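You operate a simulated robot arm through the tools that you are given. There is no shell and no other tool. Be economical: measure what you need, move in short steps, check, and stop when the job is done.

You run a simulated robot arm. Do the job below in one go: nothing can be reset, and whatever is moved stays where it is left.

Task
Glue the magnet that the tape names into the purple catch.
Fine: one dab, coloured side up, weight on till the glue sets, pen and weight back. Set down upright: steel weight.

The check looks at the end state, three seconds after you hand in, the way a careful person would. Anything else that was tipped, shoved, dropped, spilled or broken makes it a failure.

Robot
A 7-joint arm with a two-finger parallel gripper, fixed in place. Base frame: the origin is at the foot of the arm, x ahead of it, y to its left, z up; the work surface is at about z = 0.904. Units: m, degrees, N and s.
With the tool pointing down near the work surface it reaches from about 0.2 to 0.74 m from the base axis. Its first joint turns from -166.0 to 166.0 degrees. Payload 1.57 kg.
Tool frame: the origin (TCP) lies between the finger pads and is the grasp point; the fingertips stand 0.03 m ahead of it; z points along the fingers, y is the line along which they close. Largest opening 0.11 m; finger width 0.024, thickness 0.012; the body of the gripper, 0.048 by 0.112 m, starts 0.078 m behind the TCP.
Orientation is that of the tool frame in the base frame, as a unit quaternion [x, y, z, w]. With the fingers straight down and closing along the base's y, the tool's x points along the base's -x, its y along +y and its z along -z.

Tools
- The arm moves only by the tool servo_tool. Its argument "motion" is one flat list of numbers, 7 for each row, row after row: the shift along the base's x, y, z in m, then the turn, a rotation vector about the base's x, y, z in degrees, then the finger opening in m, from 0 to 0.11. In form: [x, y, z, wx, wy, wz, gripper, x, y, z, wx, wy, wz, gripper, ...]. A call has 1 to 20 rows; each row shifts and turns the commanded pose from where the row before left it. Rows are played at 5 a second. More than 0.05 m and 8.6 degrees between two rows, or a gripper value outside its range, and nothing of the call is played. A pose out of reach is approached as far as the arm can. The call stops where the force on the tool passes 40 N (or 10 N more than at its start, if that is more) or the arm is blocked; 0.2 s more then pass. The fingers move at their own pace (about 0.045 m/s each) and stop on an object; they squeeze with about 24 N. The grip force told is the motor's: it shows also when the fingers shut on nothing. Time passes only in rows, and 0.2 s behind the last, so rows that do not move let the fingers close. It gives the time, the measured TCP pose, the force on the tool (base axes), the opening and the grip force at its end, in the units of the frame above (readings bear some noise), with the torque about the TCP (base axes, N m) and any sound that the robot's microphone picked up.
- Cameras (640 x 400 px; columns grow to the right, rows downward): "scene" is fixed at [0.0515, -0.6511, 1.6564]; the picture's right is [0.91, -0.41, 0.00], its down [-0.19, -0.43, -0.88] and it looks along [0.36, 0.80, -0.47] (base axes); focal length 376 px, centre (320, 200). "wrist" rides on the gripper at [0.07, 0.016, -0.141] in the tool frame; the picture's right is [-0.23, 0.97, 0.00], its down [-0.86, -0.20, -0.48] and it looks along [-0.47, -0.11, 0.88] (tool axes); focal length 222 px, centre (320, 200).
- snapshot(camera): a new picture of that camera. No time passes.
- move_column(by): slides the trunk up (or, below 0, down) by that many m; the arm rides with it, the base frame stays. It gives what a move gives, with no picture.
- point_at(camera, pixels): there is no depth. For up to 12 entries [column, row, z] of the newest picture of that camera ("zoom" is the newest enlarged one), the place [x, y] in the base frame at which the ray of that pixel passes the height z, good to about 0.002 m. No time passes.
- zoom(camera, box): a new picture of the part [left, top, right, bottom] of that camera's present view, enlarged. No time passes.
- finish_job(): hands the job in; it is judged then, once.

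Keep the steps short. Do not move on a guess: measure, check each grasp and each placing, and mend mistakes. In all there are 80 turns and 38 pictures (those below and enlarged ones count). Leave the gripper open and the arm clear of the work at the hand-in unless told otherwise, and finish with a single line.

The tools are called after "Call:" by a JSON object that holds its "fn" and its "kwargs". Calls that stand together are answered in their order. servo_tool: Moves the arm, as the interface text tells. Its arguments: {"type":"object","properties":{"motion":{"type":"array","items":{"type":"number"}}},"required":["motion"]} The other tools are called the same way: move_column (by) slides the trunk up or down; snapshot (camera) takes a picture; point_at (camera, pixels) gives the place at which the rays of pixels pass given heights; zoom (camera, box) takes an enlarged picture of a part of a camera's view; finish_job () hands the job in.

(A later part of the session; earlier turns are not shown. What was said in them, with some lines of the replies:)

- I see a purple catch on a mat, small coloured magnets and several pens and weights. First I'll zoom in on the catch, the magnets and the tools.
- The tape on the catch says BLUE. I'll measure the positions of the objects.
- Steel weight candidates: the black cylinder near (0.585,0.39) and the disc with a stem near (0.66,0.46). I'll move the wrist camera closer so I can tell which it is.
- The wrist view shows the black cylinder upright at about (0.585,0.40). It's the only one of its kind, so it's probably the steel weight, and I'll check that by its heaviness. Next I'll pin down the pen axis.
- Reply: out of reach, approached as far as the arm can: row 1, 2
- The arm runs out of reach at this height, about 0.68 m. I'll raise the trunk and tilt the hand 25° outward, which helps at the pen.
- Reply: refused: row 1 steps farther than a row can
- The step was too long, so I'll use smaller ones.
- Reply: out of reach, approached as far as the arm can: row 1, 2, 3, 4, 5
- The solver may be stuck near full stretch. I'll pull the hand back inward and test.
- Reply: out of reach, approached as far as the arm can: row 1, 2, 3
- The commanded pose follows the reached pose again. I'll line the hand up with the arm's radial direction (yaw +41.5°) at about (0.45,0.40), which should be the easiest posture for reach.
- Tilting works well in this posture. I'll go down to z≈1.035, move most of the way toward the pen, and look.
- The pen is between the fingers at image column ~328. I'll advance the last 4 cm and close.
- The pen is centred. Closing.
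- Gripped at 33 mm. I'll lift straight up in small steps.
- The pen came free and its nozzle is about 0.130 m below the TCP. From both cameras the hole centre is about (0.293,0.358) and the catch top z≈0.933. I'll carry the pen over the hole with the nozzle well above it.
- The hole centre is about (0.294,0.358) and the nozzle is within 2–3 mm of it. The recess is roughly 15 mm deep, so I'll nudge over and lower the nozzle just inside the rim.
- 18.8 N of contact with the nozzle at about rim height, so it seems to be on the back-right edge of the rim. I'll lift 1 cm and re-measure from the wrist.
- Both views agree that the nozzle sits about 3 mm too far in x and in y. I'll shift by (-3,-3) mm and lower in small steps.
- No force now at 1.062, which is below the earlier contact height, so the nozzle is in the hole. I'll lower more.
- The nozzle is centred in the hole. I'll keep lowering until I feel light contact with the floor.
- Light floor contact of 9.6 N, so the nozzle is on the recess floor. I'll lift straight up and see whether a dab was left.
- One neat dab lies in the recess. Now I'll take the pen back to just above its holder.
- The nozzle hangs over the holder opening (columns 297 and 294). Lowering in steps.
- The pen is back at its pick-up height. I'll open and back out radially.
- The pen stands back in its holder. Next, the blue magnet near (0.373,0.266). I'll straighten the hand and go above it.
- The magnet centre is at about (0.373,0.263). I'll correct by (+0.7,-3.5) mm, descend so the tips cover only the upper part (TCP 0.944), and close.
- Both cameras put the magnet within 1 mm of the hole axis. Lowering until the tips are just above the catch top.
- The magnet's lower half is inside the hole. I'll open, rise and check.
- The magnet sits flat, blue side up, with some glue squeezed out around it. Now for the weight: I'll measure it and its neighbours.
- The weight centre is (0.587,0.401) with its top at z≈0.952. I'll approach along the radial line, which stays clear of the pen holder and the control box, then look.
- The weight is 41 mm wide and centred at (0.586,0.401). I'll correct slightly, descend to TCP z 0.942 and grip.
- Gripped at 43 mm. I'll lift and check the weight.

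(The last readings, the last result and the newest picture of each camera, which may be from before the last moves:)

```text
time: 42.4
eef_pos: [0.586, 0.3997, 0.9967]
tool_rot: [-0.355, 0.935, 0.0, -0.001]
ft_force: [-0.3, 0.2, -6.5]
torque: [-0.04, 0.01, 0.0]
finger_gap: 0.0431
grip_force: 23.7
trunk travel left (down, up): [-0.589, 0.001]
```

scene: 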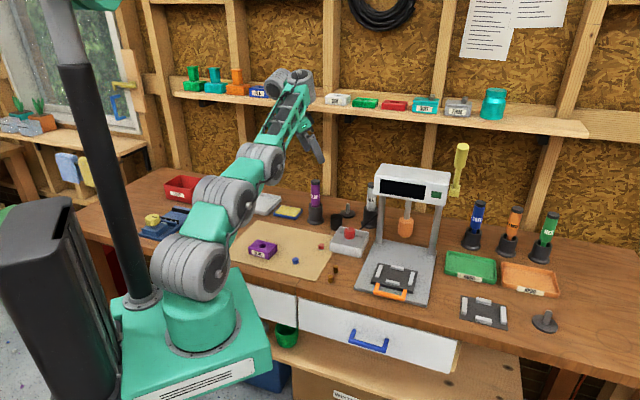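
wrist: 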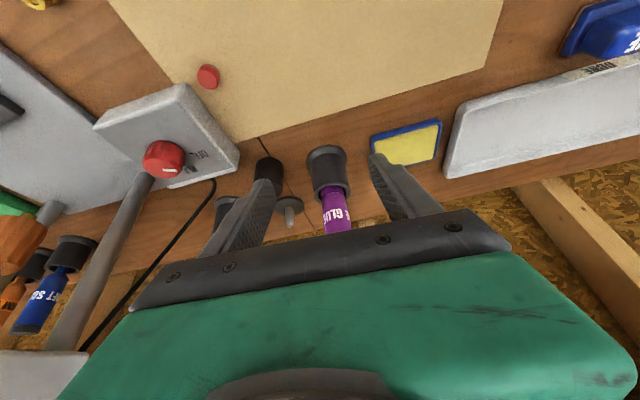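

6.5 N means about 0.65 kg, so this is the steel weight. I'll carry it back along the same path to above the catch.

Call:
{"fn": "servo_tool", "kwargs": {"motion": [-0.03, -0.0265, 0.004, 0, 0, 0, 0.03, -0.03, -0.0265, 0.004, 0, 0, 0, 0.03, -0.03, -0.0265, 0.003, 0, 0, 0, 0.03, -0.03, -0.0265, 0, 0, 0, 0, 0.03, -0.03, -0.0265, 0, 0, 0, 0, 0.03, -0.0356, 0.0226, 0, 0, 0, 0, 0.03, -0.0356, 0.0226, 0, 0, 0, 0, 0.03, -0.0356, 0.0226, 0, 0, 0, 0, 0.03, -0.0356, 0.0226, 0, 0, 0, 0, 0.03, 0, 0, 0, 0, 0, 0, 0.03]}}

```text
time: 44.6
eef_pos: [0.2936, 0.3576, 1.0066]
tool_rot: [-0.354, 0.935, 0.0, 0.0]
ft_force: [-0.7, 0.1, -5.7]
torque: [-0.01, 0.0, 0.0]
finger_gap: 0.0431
grip_force: 23.9
trunk travel left (down, up): [-0.589, 0.001]
```

Call:
{"fn": "servo_tool", "kwargs": {"motion": [0, 0, -0.012, 0, 0, 0, 0.03, 0, 0, -0.01, 0, 0, 0, 0.03, 0, 0, -0.008, 0, 0, 0, 0.03, 0, 0, 0, 0, 0, 0, 0.03]}}

```text
time: 45.6
eef_pos: [0.2936, 0.3574, 0.9762]
tool_rot: [-0.354, 0.935, 0.0, 0.001]
ft_force: [-0.9, 0.7, -5.8]
torque: [-0.02, 0.03, -0.01]
finger_gap: 0.0434
grip_force: 24.1
trunk travel left (down, up): [-0.589, 0.001]
```

Call:
{"fn": "servo_tool", "kwargs": {"motion": [0, 0, -0.0015, 0, 0, 0, 0.03, 0, 0, -0.0015, 0, 0, 0, 0.03]}}

```text
time: 46.2
eef_pos: [0.2941, 0.3579, 0.9748]
tool_rot: [-0.355, 0.935, 0.0, -0.001]
ft_force: [-0.4, -0.9, -1.9]
torque: [-0.04, 0.05, -0.03]
finger_gap: 0.0431
grip_force: 24.0
trunk travel left (down, up): [-0.589, 0.001]
```

Call:
{"fn": "servo_tool", "kwargs": {"motion": [0, 0, -0.001, 0, 0, 0, 0.03, 0, 0, 0, 0, 0, 0, 0.03]}}

Call:
{"fn": "zoom", "kwargs": {"camera": "scene", "box": [230, 210, 294, 265]}}

```text
time: 46.8
eef_pos: [0.2948, 0.3579, 0.9727]
tool_rot: [-0.355, 0.935, 0.0, 0.001]
ft_force: [1.1, -0.4, 5.3]
torque: [-0.04, -0.05, 0.02]
finger_gap: 0.0431
grip_force: 24.7
trunk travel left (down, up): [-0.589, 0.001]
```

```text
7.27 times, centred on (262, 238) of scene
```

zoom: 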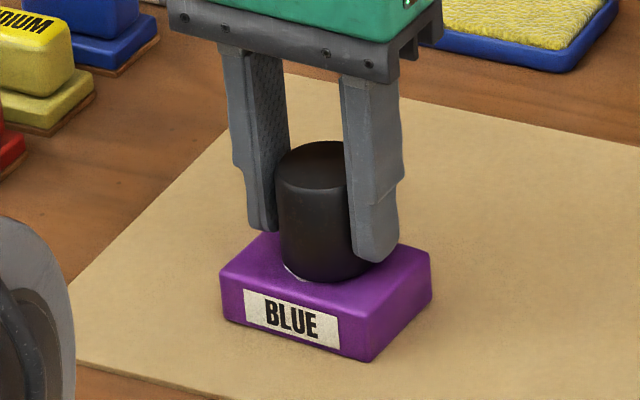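

The weight stands centred and upright on the catch. I'll open a little, leave it standing free, and wait for the glue.

Call:
{"fn": "servo_tool", "kwargs": {"motion": [0, 0, 0, 0, 0, 0, 0.05, 0, 0, 0, 0, 0, 0, 0.065, 0, 0, 0, 0, 0, 0, 0.065, 0, 0, 0, 0, 0, 0, 0.065, 0, 0, 0, 0, 0, 0, 0.065, 0, 0, 0, 0, 0, 0, 0.065, 0, 0, 0, 0, 0, 0, 0.065, 0, 0, 0, 0, 0, 0, 0.065, 0, 0, 0, 0, 0, 0, 0.065, 0, 0, 0, 0, 0, 0, 0.065, 0, 0, 0, 0, 0, 0, 0.065, 0, 0, 0, 0, 0, 0, 0.065, 0, 0, 0, 0, 0, 0, 0.065, 0, 0, 0, 0, 0, 0, 0.065, 0, 0, 0, 0, 0, 0, 0.065, 0, 0, 0, 0, 0, 0, 0.065, 0, 0, 0, 0, 0, 0, 0.065, 0, 0, 0, 0, 0, 0, 0.065, 0, 0, 0, 0, 0, 0, 0.065, 0, 0, 0, 0, 0, 0, 0.065]}}

Call:
{"fn": "servo_tool", "kwargs": {"motion": [0, 0, 0, 0, 0, 0, 0.065, 0, 0, 0, 0, 0, 0, 0.065, 0, 0, 0, 0, 0, 0, 0.065, 0, 0, 0, 0, 0, 0, 0.065, 0, 0, 0, 0, 0, 0, 0.065, 0, 0, 0, 0, 0, 0, 0.065, 0, 0, 0, 0, 0, 0, 0.065, 0, 0, 0, 0, 0, 0, 0.065, 0, 0, 0, 0, 0, 0, 0.065, 0, 0, 0, 0, 0, 0, 0.065, 0, 0, 0, 0, 0, 0, 0.065, 0, 0, 0, 0, 0, 0, 0.065, 0, 0, 0, 0, 0, 0, 0.065, 0, 0, 0, 0, 0, 0, 0.065, 0, 0, 0, 0, 0, 0, 0.065, 0, 0, 0, 0, 0, 0, 0.065, 0, 0, 0, 0, 0, 0, 0.065, 0, 0, 0, 0, 0, 0, 0.065, 0, 0, 0, 0, 0, 0, 0.065, 0, 0, 0, 0, 0, 0, 0.065]}}

Call:
{"fn": "servo_tool", "kwargs": {"motion": [0, 0, 0, 0, 0, 0, 0.065, 0, 0, 0, 0, 0, 0, 0.065, 0, 0, 0, 0, 0, 0, 0.065, 0, 0, 0, 0, 0, 0, 0.065, 0, 0, 0, 0, 0, 0, 0.065, 0, 0, 0, 0, 0, 0, 0.065, 0, 0, 0, 0, 0, 0, 0.065, 0, 0, 0, 0, 0, 0, 0.065, 0, 0, 0, 0, 0, 0, 0.065, 0, 0, 0, 0, 0, 0, 0.065, 0, 0, 0, 0, 0, 0, 0.065, 0, 0, 0, 0, 0, 0, 0.065, 0, 0, 0, 0, 0, 0, 0.065, 0, 0, 0, 0, 0, 0, 0.065, 0, 0, 0, 0, 0, 0, 0.065, 0, 0, 0, 0, 0, 0, 0.065, 0, 0, 0, 0, 0, 0, 0.065, 0, 0, 0, 0, 0, 0, 0.065, 0, 0, 0, 0, 0, 0, 0.065, 0, 0, 0, 0, 0, 0, 0.065]}}

Call:
{"fn": "servo_tool", "kwargs": {"motion": [0, 0, 0, 0, 0, 0, 0.065, 0, 0, 0, 0, 0, 0, 0.065, 0, 0, 0, 0, 0, 0, 0.065, 0, 0, 0, 0, 0, 0, 0.065, 0, 0, 0, 0, 0, 0, 0.065, 0, 0, 0, 0, 0, 0, 0.065, 0, 0, 0, 0, 0, 0, 0.065, 0, 0, 0, 0, 0, 0, 0.065, 0, 0, 0, 0, 0, 0, 0.065, 0, 0, 0, 0, 0, 0, 0.065, 0, 0, 0, 0, 0, 0, 0.065, 0, 0, 0, 0, 0, 0, 0.065, 0, 0, 0, 0, 0, 0, 0.065, 0, 0, 0, 0, 0, 0, 0.065, 0, 0, 0, 0, 0, 0, 0.065, 0, 0, 0, 0, 0, 0, 0.065, 0, 0, 0, 0, 0, 0, 0.065, 0, 0, 0, 0, 0, 0, 0.065, 0, 0, 0, 0, 0, 0, 0.065, 0, 0, 0, 0, 0, 0, 0.065]}}

```text
time: 51.0
eef_pos: [0.2939, 0.358, 0.9729]
tool_rot: [-0.354, 0.935, -0.001, 0.0]
ft_force: [0.2, 0.3, -0.1]
torque: [0.0, 0.01, 0.0]
finger_gap: 0.0649
grip_force: 0.1
trunk travel left (down, up): [-0.589, 0.001]
```

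```text
time: 55.2
eef_pos: [0.2945, 0.3571, 0.9741]
tool_rot: [-0.354, 0.935, 0.0, 0.001]
ft_force: [0.2, 0.3, -0.7]
torque: [0.04, 0.01, 0.01]
finger_gap: 0.0653
grip_force: 0.1
trunk travel left (down, up): [-0.589, 0.001]
```

```text
time: 59.4
eef_pos: [0.2938, 0.3574, 0.9728]
tool_rot: [-0.354, 0.935, 0.0, 0.0]
ft_force: [-0.1, 0.9, 0.8]
torque: [0.01, 0.0, -0.01]
finger_gap: 0.065
grip_force: 0.1
trunk travel left (down, up): [-0.589, 0.001]
```

```text
time: 63.6
eef_pos: [0.2937, 0.3581, 0.9739]
tool_rot: [-0.355, 0.935, 0.0, 0.0]
ft_force: [-0.1, 0.0, 0.4]
torque: [0.02, 0.01, -0.01]
finger_gap: 0.0651
grip_force: 0.1
trunk travel left (down, up): [-0.589, 0.001]
```

17 s have passed. The setting time isn't given, so I'll wait longer to be safe.

Call:
{"fn": "servo_tool", "kwargs": {"motion": [0, 0, 0, 0, 0, 0, 0.065, 0, 0, 0, 0, 0, 0, 0.065, 0, 0, 0, 0, 0, 0, 0.065, 0, 0, 0, 0, 0, 0, 0.065, 0, 0, 0, 0, 0, 0, 0.065, 0, 0, 0, 0, 0, 0, 0.065, 0, 0, 0, 0, 0, 0, 0.065, 0, 0, 0, 0, 0, 0, 0.065, 0, 0, 0, 0, 0, 0, 0.065, 0, 0, 0, 0, 0, 0, 0.065, 0, 0, 0, 0, 0, 0, 0.065, 0, 0, 0, 0, 0, 0, 0.065, 0, 0, 0, 0, 0, 0, 0.065, 0, 0, 0, 0, 0, 0, 0.065, 0, 0, 0, 0, 0, 0, 0.065, 0, 0, 0, 0, 0, 0, 0.065, 0, 0, 0, 0, 0, 0, 0.065, 0, 0, 0, 0, 0, 0, 0.065, 0, 0, 0, 0, 0, 0, 0.065, 0, 0, 0, 0, 0, 0, 0.065]}}

Call:
{"fn": "servo_tool", "kwargs": {"motion": [0, 0, 0, 0, 0, 0, 0.065, 0, 0, 0, 0, 0, 0, 0.065, 0, 0, 0, 0, 0, 0, 0.065, 0, 0, 0, 0, 0, 0, 0.065, 0, 0, 0, 0, 0, 0, 0.065, 0, 0, 0, 0, 0, 0, 0.065, 0, 0, 0, 0, 0, 0, 0.065, 0, 0, 0, 0, 0, 0, 0.065, 0, 0, 0, 0, 0, 0, 0.065, 0, 0, 0, 0, 0, 0, 0.065, 0, 0, 0, 0, 0, 0, 0.065, 0, 0, 0, 0, 0, 0, 0.065, 0, 0, 0, 0, 0, 0, 0.065, 0, 0, 0, 0, 0, 0, 0.065, 0, 0, 0, 0, 0, 0, 0.065, 0, 0, 0, 0, 0, 0, 0.065, 0, 0, 0, 0, 0, 0, 0.065, 0, 0, 0, 0, 0, 0, 0.065, 0, 0, 0, 0, 0, 0, 0.065, 0, 0, 0, 0, 0, 0, 0.065]}}

Call:
{"fn": "servo_tool", "kwargs": {"motion": [0, 0, 0, 0, 0, 0, 0.065, 0, 0, 0, 0, 0, 0, 0.065, 0, 0, 0, 0, 0, 0, 0.065, 0, 0, 0, 0, 0, 0, 0.065, 0, 0, 0, 0, 0, 0, 0.065, 0, 0, 0, 0, 0, 0, 0.065, 0, 0, 0, 0, 0, 0, 0.065, 0, 0, 0, 0, 0, 0, 0.065, 0, 0, 0, 0, 0, 0, 0.065, 0, 0, 0, 0, 0, 0, 0.065, 0, 0, 0, 0, 0, 0, 0.065, 0, 0, 0, 0, 0, 0, 0.065, 0, 0, 0, 0, 0, 0, 0.065, 0, 0, 0, 0, 0, 0, 0.065, 0, 0, 0, 0, 0, 0, 0.065, 0, 0, 0, 0, 0, 0, 0.065, 0, 0, 0, 0, 0, 0, 0.065, 0, 0, 0, 0, 0, 0, 0.065, 0, 0, 0, 0, 0, 0, 0.065, 0, 0, 0, 0, 0, 0, 0.065]}}

Call:
{"fn": "servo_tool", "kwargs": {"motion": [0, 0, 0, 0, 0, 0, 0.065, 0, 0, 0, 0, 0, 0, 0.065, 0, 0, 0, 0, 0, 0, 0.065, 0, 0, 0, 0, 0, 0, 0.065, 0, 0, 0, 0, 0, 0, 0.065, 0, 0, 0, 0, 0, 0, 0.065, 0, 0, 0, 0, 0, 0, 0.065, 0, 0, 0, 0, 0, 0, 0.065, 0, 0, 0, 0, 0, 0, 0.065, 0, 0, 0, 0, 0, 0, 0.065, 0, 0, 0, 0, 0, 0, 0.065, 0, 0, 0, 0, 0, 0, 0.065, 0, 0, 0, 0, 0, 0, 0.065, 0, 0, 0, 0, 0, 0, 0.065, 0, 0, 0, 0, 0, 0, 0.065, 0, 0, 0, 0, 0, 0, 0.065, 0, 0, 0, 0, 0, 0, 0.065, 0, 0, 0, 0, 0, 0, 0.065, 0, 0, 0, 0, 0, 0, 0.065, 0, 0, 0, 0, 0, 0, 0.065]}}

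Call:
{"fn": "servo_tool", "kwargs": {"motion": [0, 0, 0, 0, 0, 0, 0.065, 0, 0, 0, 0, 0, 0, 0.065, 0, 0, 0, 0, 0, 0, 0.065, 0, 0, 0, 0, 0, 0, 0.065, 0, 0, 0, 0, 0, 0, 0.065, 0, 0, 0, 0, 0, 0, 0.065, 0, 0, 0, 0, 0, 0, 0.065, 0, 0, 0, 0, 0, 0, 0.065, 0, 0, 0, 0, 0, 0, 0.065, 0, 0, 0, 0, 0, 0, 0.065, 0, 0, 0, 0, 0, 0, 0.065, 0, 0, 0, 0, 0, 0, 0.065, 0, 0, 0, 0, 0, 0, 0.065, 0, 0, 0, 0, 0, 0, 0.065, 0, 0, 0, 0, 0, 0, 0.065, 0, 0, 0, 0, 0, 0, 0.065, 0, 0, 0, 0, 0, 0, 0.065, 0, 0, 0, 0, 0, 0, 0.065, 0, 0, 0, 0, 0, 0, 0.065, 0, 0, 0, 0, 0, 0, 0.065]}}

Call:
{"fn": "servo_tool", "kwargs": {"motion": [0, 0, 0, 0, 0, 0, 0.065, 0, 0, 0, 0, 0, 0, 0.065, 0, 0, 0, 0, 0, 0, 0.065, 0, 0, 0, 0, 0, 0, 0.065, 0, 0, 0, 0, 0, 0, 0.065, 0, 0, 0, 0, 0, 0, 0.065, 0, 0, 0, 0, 0, 0, 0.065, 0, 0, 0, 0, 0, 0, 0.065, 0, 0, 0, 0, 0, 0, 0.065, 0, 0, 0, 0, 0, 0, 0.065, 0, 0, 0, 0, 0, 0, 0.065, 0, 0, 0, 0, 0, 0, 0.065, 0, 0, 0, 0, 0, 0, 0.065, 0, 0, 0, 0, 0, 0, 0.065, 0, 0, 0, 0, 0, 0, 0.065, 0, 0, 0, 0, 0, 0, 0.065, 0, 0, 0, 0, 0, 0, 0.065, 0, 0, 0, 0, 0, 0, 0.065, 0, 0, 0, 0, 0, 0, 0.065, 0, 0, 0, 0, 0, 0, 0.065]}}

```text
time: 67.8
eef_pos: [0.2934, 0.3557, 0.9744]
tool_rot: [-0.354, 0.935, 0.001, 0.0]
ft_force: [-0.3, 0.4, 0.1]
torque: [-0.03, 0.03, -0.02]
finger_gap: 0.0648
grip_force: 0.0
trunk travel left (down, up): [-0.589, 0.001]
```

```text
time: 72.0
eef_pos: [0.2936, 0.3576, 0.9741]
tool_rot: [-0.355, 0.935, 0.0, 0.0]
ft_force: [-0.5, 0.4, 0.4]
torque: [0.0, 0.01, -0.03]
finger_gap: 0.0651
grip_force: 0.1
trunk travel left (down, up): [-0.589, 0.001]
```

```text
time: 76.2
eef_pos: [0.2945, 0.3572, 0.9738]
tool_rot: [-0.354, 0.935, -0.001, -0.001]
ft_force: [0.4, -0.2, -0.3]
torque: [0.03, -0.02, 0.01]
finger_gap: 0.0651
grip_force: 0.1
trunk travel left (down, up): [-0.589, 0.001]
```

```text
time: 80.4
eef_pos: [0.2934, 0.3574, 0.9729]
tool_rot: [-0.354, 0.935, 0.0, -0.001]
ft_force: [-0.1, -0.5, -0.7]
torque: [0.01, 0.02, 0.02]
finger_gap: 0.0651
grip_force: 0.0
trunk travel left (down, up): [-0.589, 0.001]
```

```text
time: 84.6
eef_pos: [0.2936, 0.3577, 0.9732]
tool_rot: [-0.354, 0.935, 0.0, 0.0]
ft_force: [0.4, -0.1, 0.2]
torque: [0.01, 0.01, 0.03]
finger_gap: 0.0651
grip_force: 0.1
trunk travel left (down, up): [-0.589, 0.001]
```

```text
time: 88.8
eef_pos: [0.2936, 0.3563, 0.9741]
tool_rot: [-0.355, 0.935, 0.0, 0.001]
ft_force: [-0.3, 0.7, -0.1]
torque: [0.0, -0.03, 0.0]
finger_gap: 0.0651
grip_force: 0.0
trunk travel left (down, up): [-0.589, 0.001]
```

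42 s of weight so far. I'll take one look at the visible glue edge.

Call:
{"fn": "zoom", "kwargs": {"camera": "scene", "box": [246, 225, 286, 255]}}

```text
13.33 times, centred on (266, 240) of scene
```

zoom: 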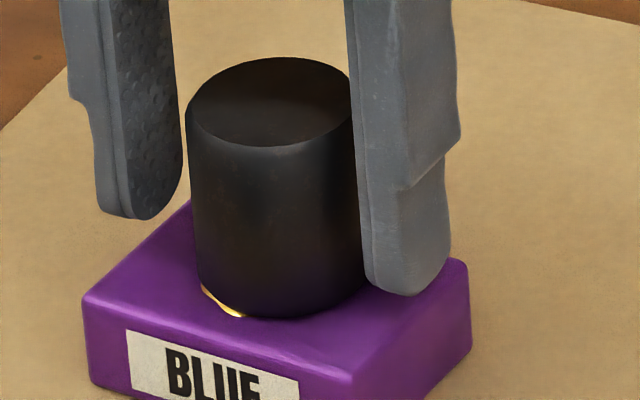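

The glue edge has turned from white to clear amber, so it looks set. I'll give it a little more time and then pick up the weight.

Call:
{"fn": "servo_tool", "kwargs": {"motion": [0, 0, 0, 0, 0, 0, 0.065, 0, 0, 0, 0, 0, 0, 0.065, 0, 0, 0, 0, 0, 0, 0.065, 0, 0, 0, 0, 0, 0, 0.065, 0, 0, 0, 0, 0, 0, 0.065, 0, 0, 0, 0, 0, 0, 0.065, 0, 0, 0, 0, 0, 0, 0.065, 0, 0, 0, 0, 0, 0, 0.065, 0, 0, 0, 0, 0, 0, 0.065, 0, 0, 0, 0, 0, 0, 0.065, 0, 0, 0, 0, 0, 0, 0.065, 0, 0, 0, 0, 0, 0, 0.065, 0, 0, 0, 0, 0, 0, 0.065, 0, 0, 0, 0, 0, 0, 0.065, 0, 0, 0, 0, 0, 0, 0.065, 0, 0, 0, 0, 0, 0, 0.065, 0, 0, 0, 0, 0, 0, 0.065, 0, 0, 0, 0, 0, 0, 0.065, 0, 0, 0, 0, 0, 0, 0.065, 0, 0, 0, 0, 0, 0, 0.065]}}

Call:
{"fn": "servo_tool", "kwargs": {"motion": [0, 0, 0, 0, 0, 0, 0.065, 0, 0, 0, 0, 0, 0, 0.065, 0, 0, 0, 0, 0, 0, 0.065, 0, 0, 0, 0, 0, 0, 0.065, 0, 0, 0, 0, 0, 0, 0.065, 0, 0, 0, 0, 0, 0, 0.065, 0, 0, 0, 0, 0, 0, 0.065, 0, 0, 0, 0, 0, 0, 0.065, 0, 0, 0, 0, 0, 0, 0.065, 0, 0, 0, 0, 0, 0, 0.065, 0, 0, 0, 0, 0, 0, 0.065, 0, 0, 0, 0, 0, 0, 0.065, 0, 0, 0, 0, 0, 0, 0.065, 0, 0, 0, 0, 0, 0, 0.065, 0, 0, 0, 0, 0, 0, 0.065, 0, 0, 0, 0, 0, 0, 0.065, 0, 0, 0, 0, 0, 0, 0.065, 0, 0, 0, 0, 0, 0, 0.065, 0, 0, 0, 0, 0, 0, 0.065, 0, 0, 0, 0, 0, 0, 0.065]}}

Call:
{"fn": "servo_tool", "kwargs": {"motion": [0, 0, 0, 0, 0, 0, 0.065, 0, 0, 0, 0, 0, 0, 0.065, 0, 0, 0, 0, 0, 0, 0.065, 0, 0, 0, 0, 0, 0, 0.065, 0, 0, 0, 0, 0, 0, 0.065, 0, 0, 0, 0, 0, 0, 0.065, 0, 0, 0, 0, 0, 0, 0.065, 0, 0, 0, 0, 0, 0, 0.065, 0, 0, 0, 0, 0, 0, 0.065, 0, 0, 0, 0, 0, 0, 0.065, 0, 0, 0, 0, 0, 0, 0.065, 0, 0, 0, 0, 0, 0, 0.065, 0, 0, 0, 0, 0, 0, 0.065, 0, 0, 0, 0, 0, 0, 0.065, 0, 0, 0, 0, 0, 0, 0.065, 0, 0, 0, 0, 0, 0, 0.065, 0, 0, 0, 0, 0, 0, 0.065, 0, 0, 0, 0, 0, 0, 0.065, 0, 0, 0, 0, 0, 0, 0.065, 0, 0, 0, 0, 0, 0, 0.065]}}

Call:
{"fn": "servo_tool", "kwargs": {"motion": [0, 0, 0, 0, 0, 0, 0.05, 0, 0, 0, 0, 0, 0, 0.03, 0, 0, 0, 0, 0, 0, 0.03, 0, 0, 0, 0, 0, 0, 0.03]}}

```text
time: 93.0
eef_pos: [0.2939, 0.3565, 0.9733]
tool_rot: [-0.354, 0.935, 0.0, 0.0]
ft_force: [0.9, 0.6, 0.6]
torque: [0.0, -0.02, 0.01]
finger_gap: 0.0651
grip_force: 0.0
trunk travel left (down, up): [-0.589, 0.001]
```

```text
time: 97.2
eef_pos: [0.2935, 0.3575, 0.9742]
tool_rot: [-0.354, 0.935, 0.0, 0.0]
ft_force: [0.5, 0.7, -0.7]
torque: [-0.01, 0.01, -0.04]
finger_gap: 0.0649
grip_force: 0.2
trunk travel left (down, up): [-0.589, 0.001]
```

```text
time: 101.4
eef_pos: [0.2941, 0.3563, 0.9743]
tool_rot: [-0.354, 0.935, 0.001, 0.0]
ft_force: [0.4, -0.1, -0.5]
torque: [-0.01, -0.02, -0.01]
finger_gap: 0.0646
grip_force: 0.0
trunk travel left (down, up): [-0.589, 0.001]
```

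```text
time: 102.4
eef_pos: [0.2945, 0.357, 0.9732]
tool_rot: [-0.354, 0.935, 0.001, 0.0]
ft_force: [-0.4, 0.2, -0.3]
torque: [0.06, 0.01, 0.0]
finger_gap: 0.0431
grip_force: 23.9
trunk travel left (down, up): [-0.589, 0.001]
```

Gripped. I'll lift gently and watch the force in case the weight is stuck to the glue.

Call:
{"fn": "servo_tool", "kwargs": {"motion": [0, 0, 0.003, 0, 0, 0, 0.03, 0, 0, 0.005, 0, 0, 0, 0.03, 0, 0, 0.01, 0, 0, 0, 0.03, 0, 0, 0.016, 0, 0, 0, 0.03, 0, 0, 0, 0, 0, 0, 0.03]}}

Call:
{"fn": "zoom", "kwargs": {"camera": "scene", "box": [230, 210, 294, 265]}}

```text
time: 103.6
eef_pos: [0.2938, 0.3575, 1.0081]
tool_rot: [-0.355, 0.935, -0.001, -0.002]
ft_force: [0.1, -0.2, -5.9]
torque: [-0.05, 0.01, 0.0]
finger_gap: 0.0434
grip_force: 23.9
trunk travel left (down, up): [-0.589, 0.001]
```

```text
7.27 times, centred on (262, 238) of scene
```

zoom: 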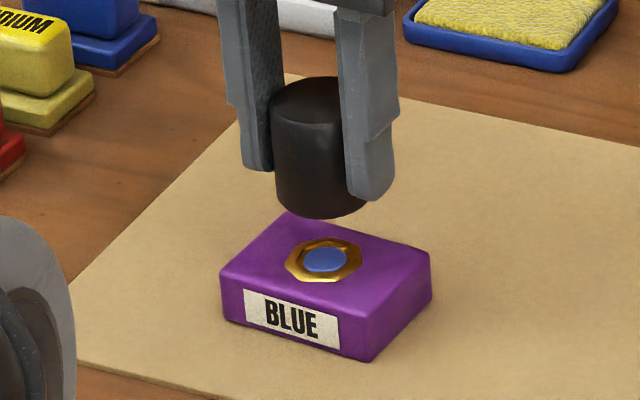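

The glue has set amber, the blue side is up and flush, and the weight lifted off cleanly. I'll carry it back along the same path.

Call:
{"fn": "servo_tool", "kwargs": {"motion": [0.0356, -0.0226, 0, 0, 0, 0, 0.03, 0.0356, -0.0226, 0, 0, 0, 0, 0.03, 0.0356, -0.0226, 0, 0, 0, 0, 0.03, 0.0356, -0.0226, 0, 0, 0, 0, 0.03, 0.03, 0.0265, 0, 0, 0, 0, 0.03, 0.03, 0.0265, 0, 0, 0, 0, 0.03, 0.03, 0.0265, -0.004, 0, 0, 0, 0.03, 0.03, 0.0265, -0.004, 0, 0, 0, 0.03, 0.03, 0.0265, -0.003, 0, 0, 0, 0.03, 0, 0, 0, 0, 0, 0, 0.03]}}

```text
time: 105.8
eef_pos: [0.5874, 0.3986, 0.9952]
tool_rot: [-0.355, 0.935, -0.001, -0.001]
ft_force: [-0.1, 0.4, -6.2]
torque: [-0.02, 0.0, 0.02]
finger_gap: 0.0432
grip_force: 24.1
trunk travel left (down, up): [-0.589, 0.001]
```

Call:
{"fn": "servo_tool", "kwargs": {"motion": [-0.001, 0.001, -0.02, 0, 0, 0, 0.03, 0, 0, -0.02, 0, 0, 0, 0.03, 0, 0, -0.01, 0, 0, 0, 0.03, 0, 0, 0, 0, 0, 0, 0.03]}}

```text
time: 106.8
eef_pos: [0.5859, 0.3995, 0.9463]
tool_rot: [-0.354, 0.935, -0.001, -0.001]
ft_force: [0.2, 0.0, -5.0]
torque: [-0.04, 0.02, -0.04]
finger_gap: 0.043
grip_force: 24.3
trunk travel left (down, up): [-0.589, 0.001]
```

Call:
{"fn": "servo_tool", "kwargs": {"motion": [0, 0, -0.0015, 0, 0, 0, 0.03, 0, 0, -0.0015, 0, 0, 0, 0.03, 0, 0, 0, 0, 0, 0, 0.03]}}

```text
time: 107.6
eef_pos: [0.5853, 0.4012, 0.9433]
tool_rot: [-0.355, 0.935, -0.001, -0.001]
ft_force: [0.1, 0.0, -5.4]
torque: [-0.02, 0.0, -0.01]
finger_gap: 0.0431
grip_force: 23.6
trunk travel left (down, up): [-0.589, 0.001]
```

Call:
{"fn": "servo_tool", "kwargs": {"motion": [0, 0, -0.001, 0, 0, 0, 0.03, 0, 0, -0.001, 0, 0, 0, 0.03, 0, 0, 0, 0, 0, 0, 0.03]}}

```text
time: 108.4
eef_pos: [0.584, 0.3996, 0.9405]
tool_rot: [-0.355, 0.935, 0.0, 0.0]
ft_force: [0.1, 0.3, -5.6]
torque: [0.0, 0.0, 0.0]
finger_gap: 0.0429
grip_force: 24.4
trunk travel left (down, up): [-0.589, 0.001]
```

Call:
{"fn": "servo_tool", "kwargs": {"motion": [0, 0, -0.001, 0, 0, 0, 0.03, 0, 0, -0.001, 0, 0, 0, 0.03, 0, 0, 0, 0, 0, 0, 0.03]}}

```text
time: 109.2
eef_pos: [0.5841, 0.401, 0.9399]
tool_rot: [-0.354, 0.935, 0.0, 0.0]
ft_force: [-1.9, -1.1, 3.5]
torque: [0.08, -0.07, 0.05]
finger_gap: 0.0429
grip_force: 24.3
trunk travel left (down, up): [-0.589, 0.001]
```

The weight is now fully supported by the table. I'll open, rise and retreat radially.

Call:
{"fn": "servo_tool", "kwargs": {"motion": [0, 0, 0, 0, 0, 0, 0.05, 0, 0, 0, 0, 0, 0, 0.065, 0, 0, 0, 0, 0, 0, 0.068, 0, 0, 0.02, 0, 0, 0, 0.068, 0, 0, 0.025, 0, 0, 0, 0.068, 0, 0, 0.03, 0, 0, 0, 0.068, -0.03, -0.0265, 0.01, 0, 0, 0, 0.068, -0.03, -0.0265, 0.02, 0, 0, 0, 0.068, -0.03, -0.0265, 0.02, 0, 0, 0, 0.08, -0.03, -0.0265, 0.02, 0, 0, 0, 0.1, -0.03, -0.0265, 0.02, 0, 0, 0, 0.1, 0, 0, 0, 0, 0, 0, 0.1]}}

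Call:
{"fn": "snapshot", "kwargs": {"camera": "scene"}}

```text
time: 111.8
eef_pos: [0.4346, 0.2675, 1.1026]
tool_rot: [-0.355, 0.935, 0.0, 0.0]
ft_force: [-0.5, -0.5, -0.3]
torque: [-0.01, 0.0, 0.01]
finger_gap: 0.0998
grip_force: 0.0
trunk travel left (down, up): [-0.589, 0.001]
```

```text
1 pictures are left
```

scene: 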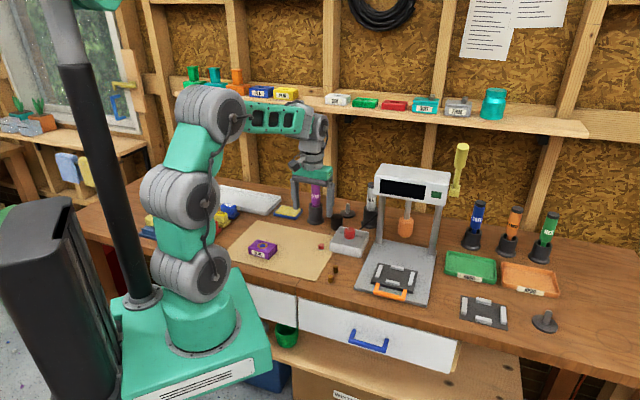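

Pen, weight and catch are all in place. I'll raise the arm clear, take a last close look at the pen and weight, and hand in.

Call:
{"fn": "servo_tool", "kwargs": {"motion": [-0.02, -0.01, 0.04, 0, 0, 0, 0.11, -0.02, -0.01, 0.04, 0, 0, 0, 0.11, 0, 0, 0.04, 0, 0, 0, 0.11, 0, 0, 0, 0, 0, 0, 0.11]}}

Call:
{"fn": "zoom", "kwargs": {"camera": "scene", "box": [236, 170, 386, 270]}}

```text
time: 112.8
eef_pos: [0.396, 0.2483, 1.2232]
tool_rot: [-0.355, 0.935, 0.0, 0.0]
ft_force: [-0.1, -1.2, 0.3]
torque: [0.01, 0.01, -0.01]
finger_gap: 0.1101
grip_force: 0.0
trunk travel left (down, up): [-0.589, 0.001]
```

```text
4.00 times, centred on (311, 220) of scene
```

zoom: 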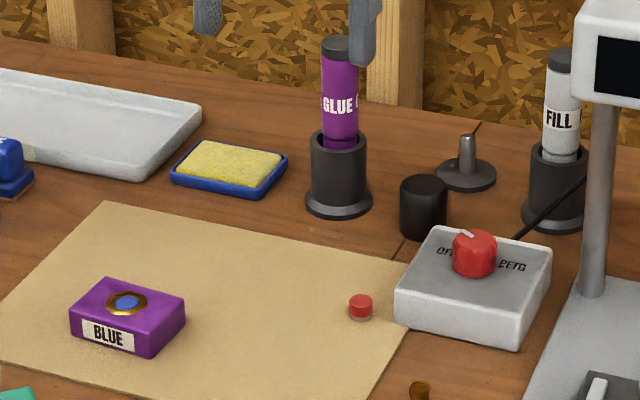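

Everything is in place: the pen is in its holder, the weight stands upright, and the magnet is seated blue side up. Handing in.

Call:
{"fn": "finish_job", "kwargs": {}}

```text
The job is handed in.
```

The blue magnet is glued into the purple catch blue side up with one dab, though some glue squeezed out and set amber around it; the pen is back in its holder and the steel weight is back in its place, upright.
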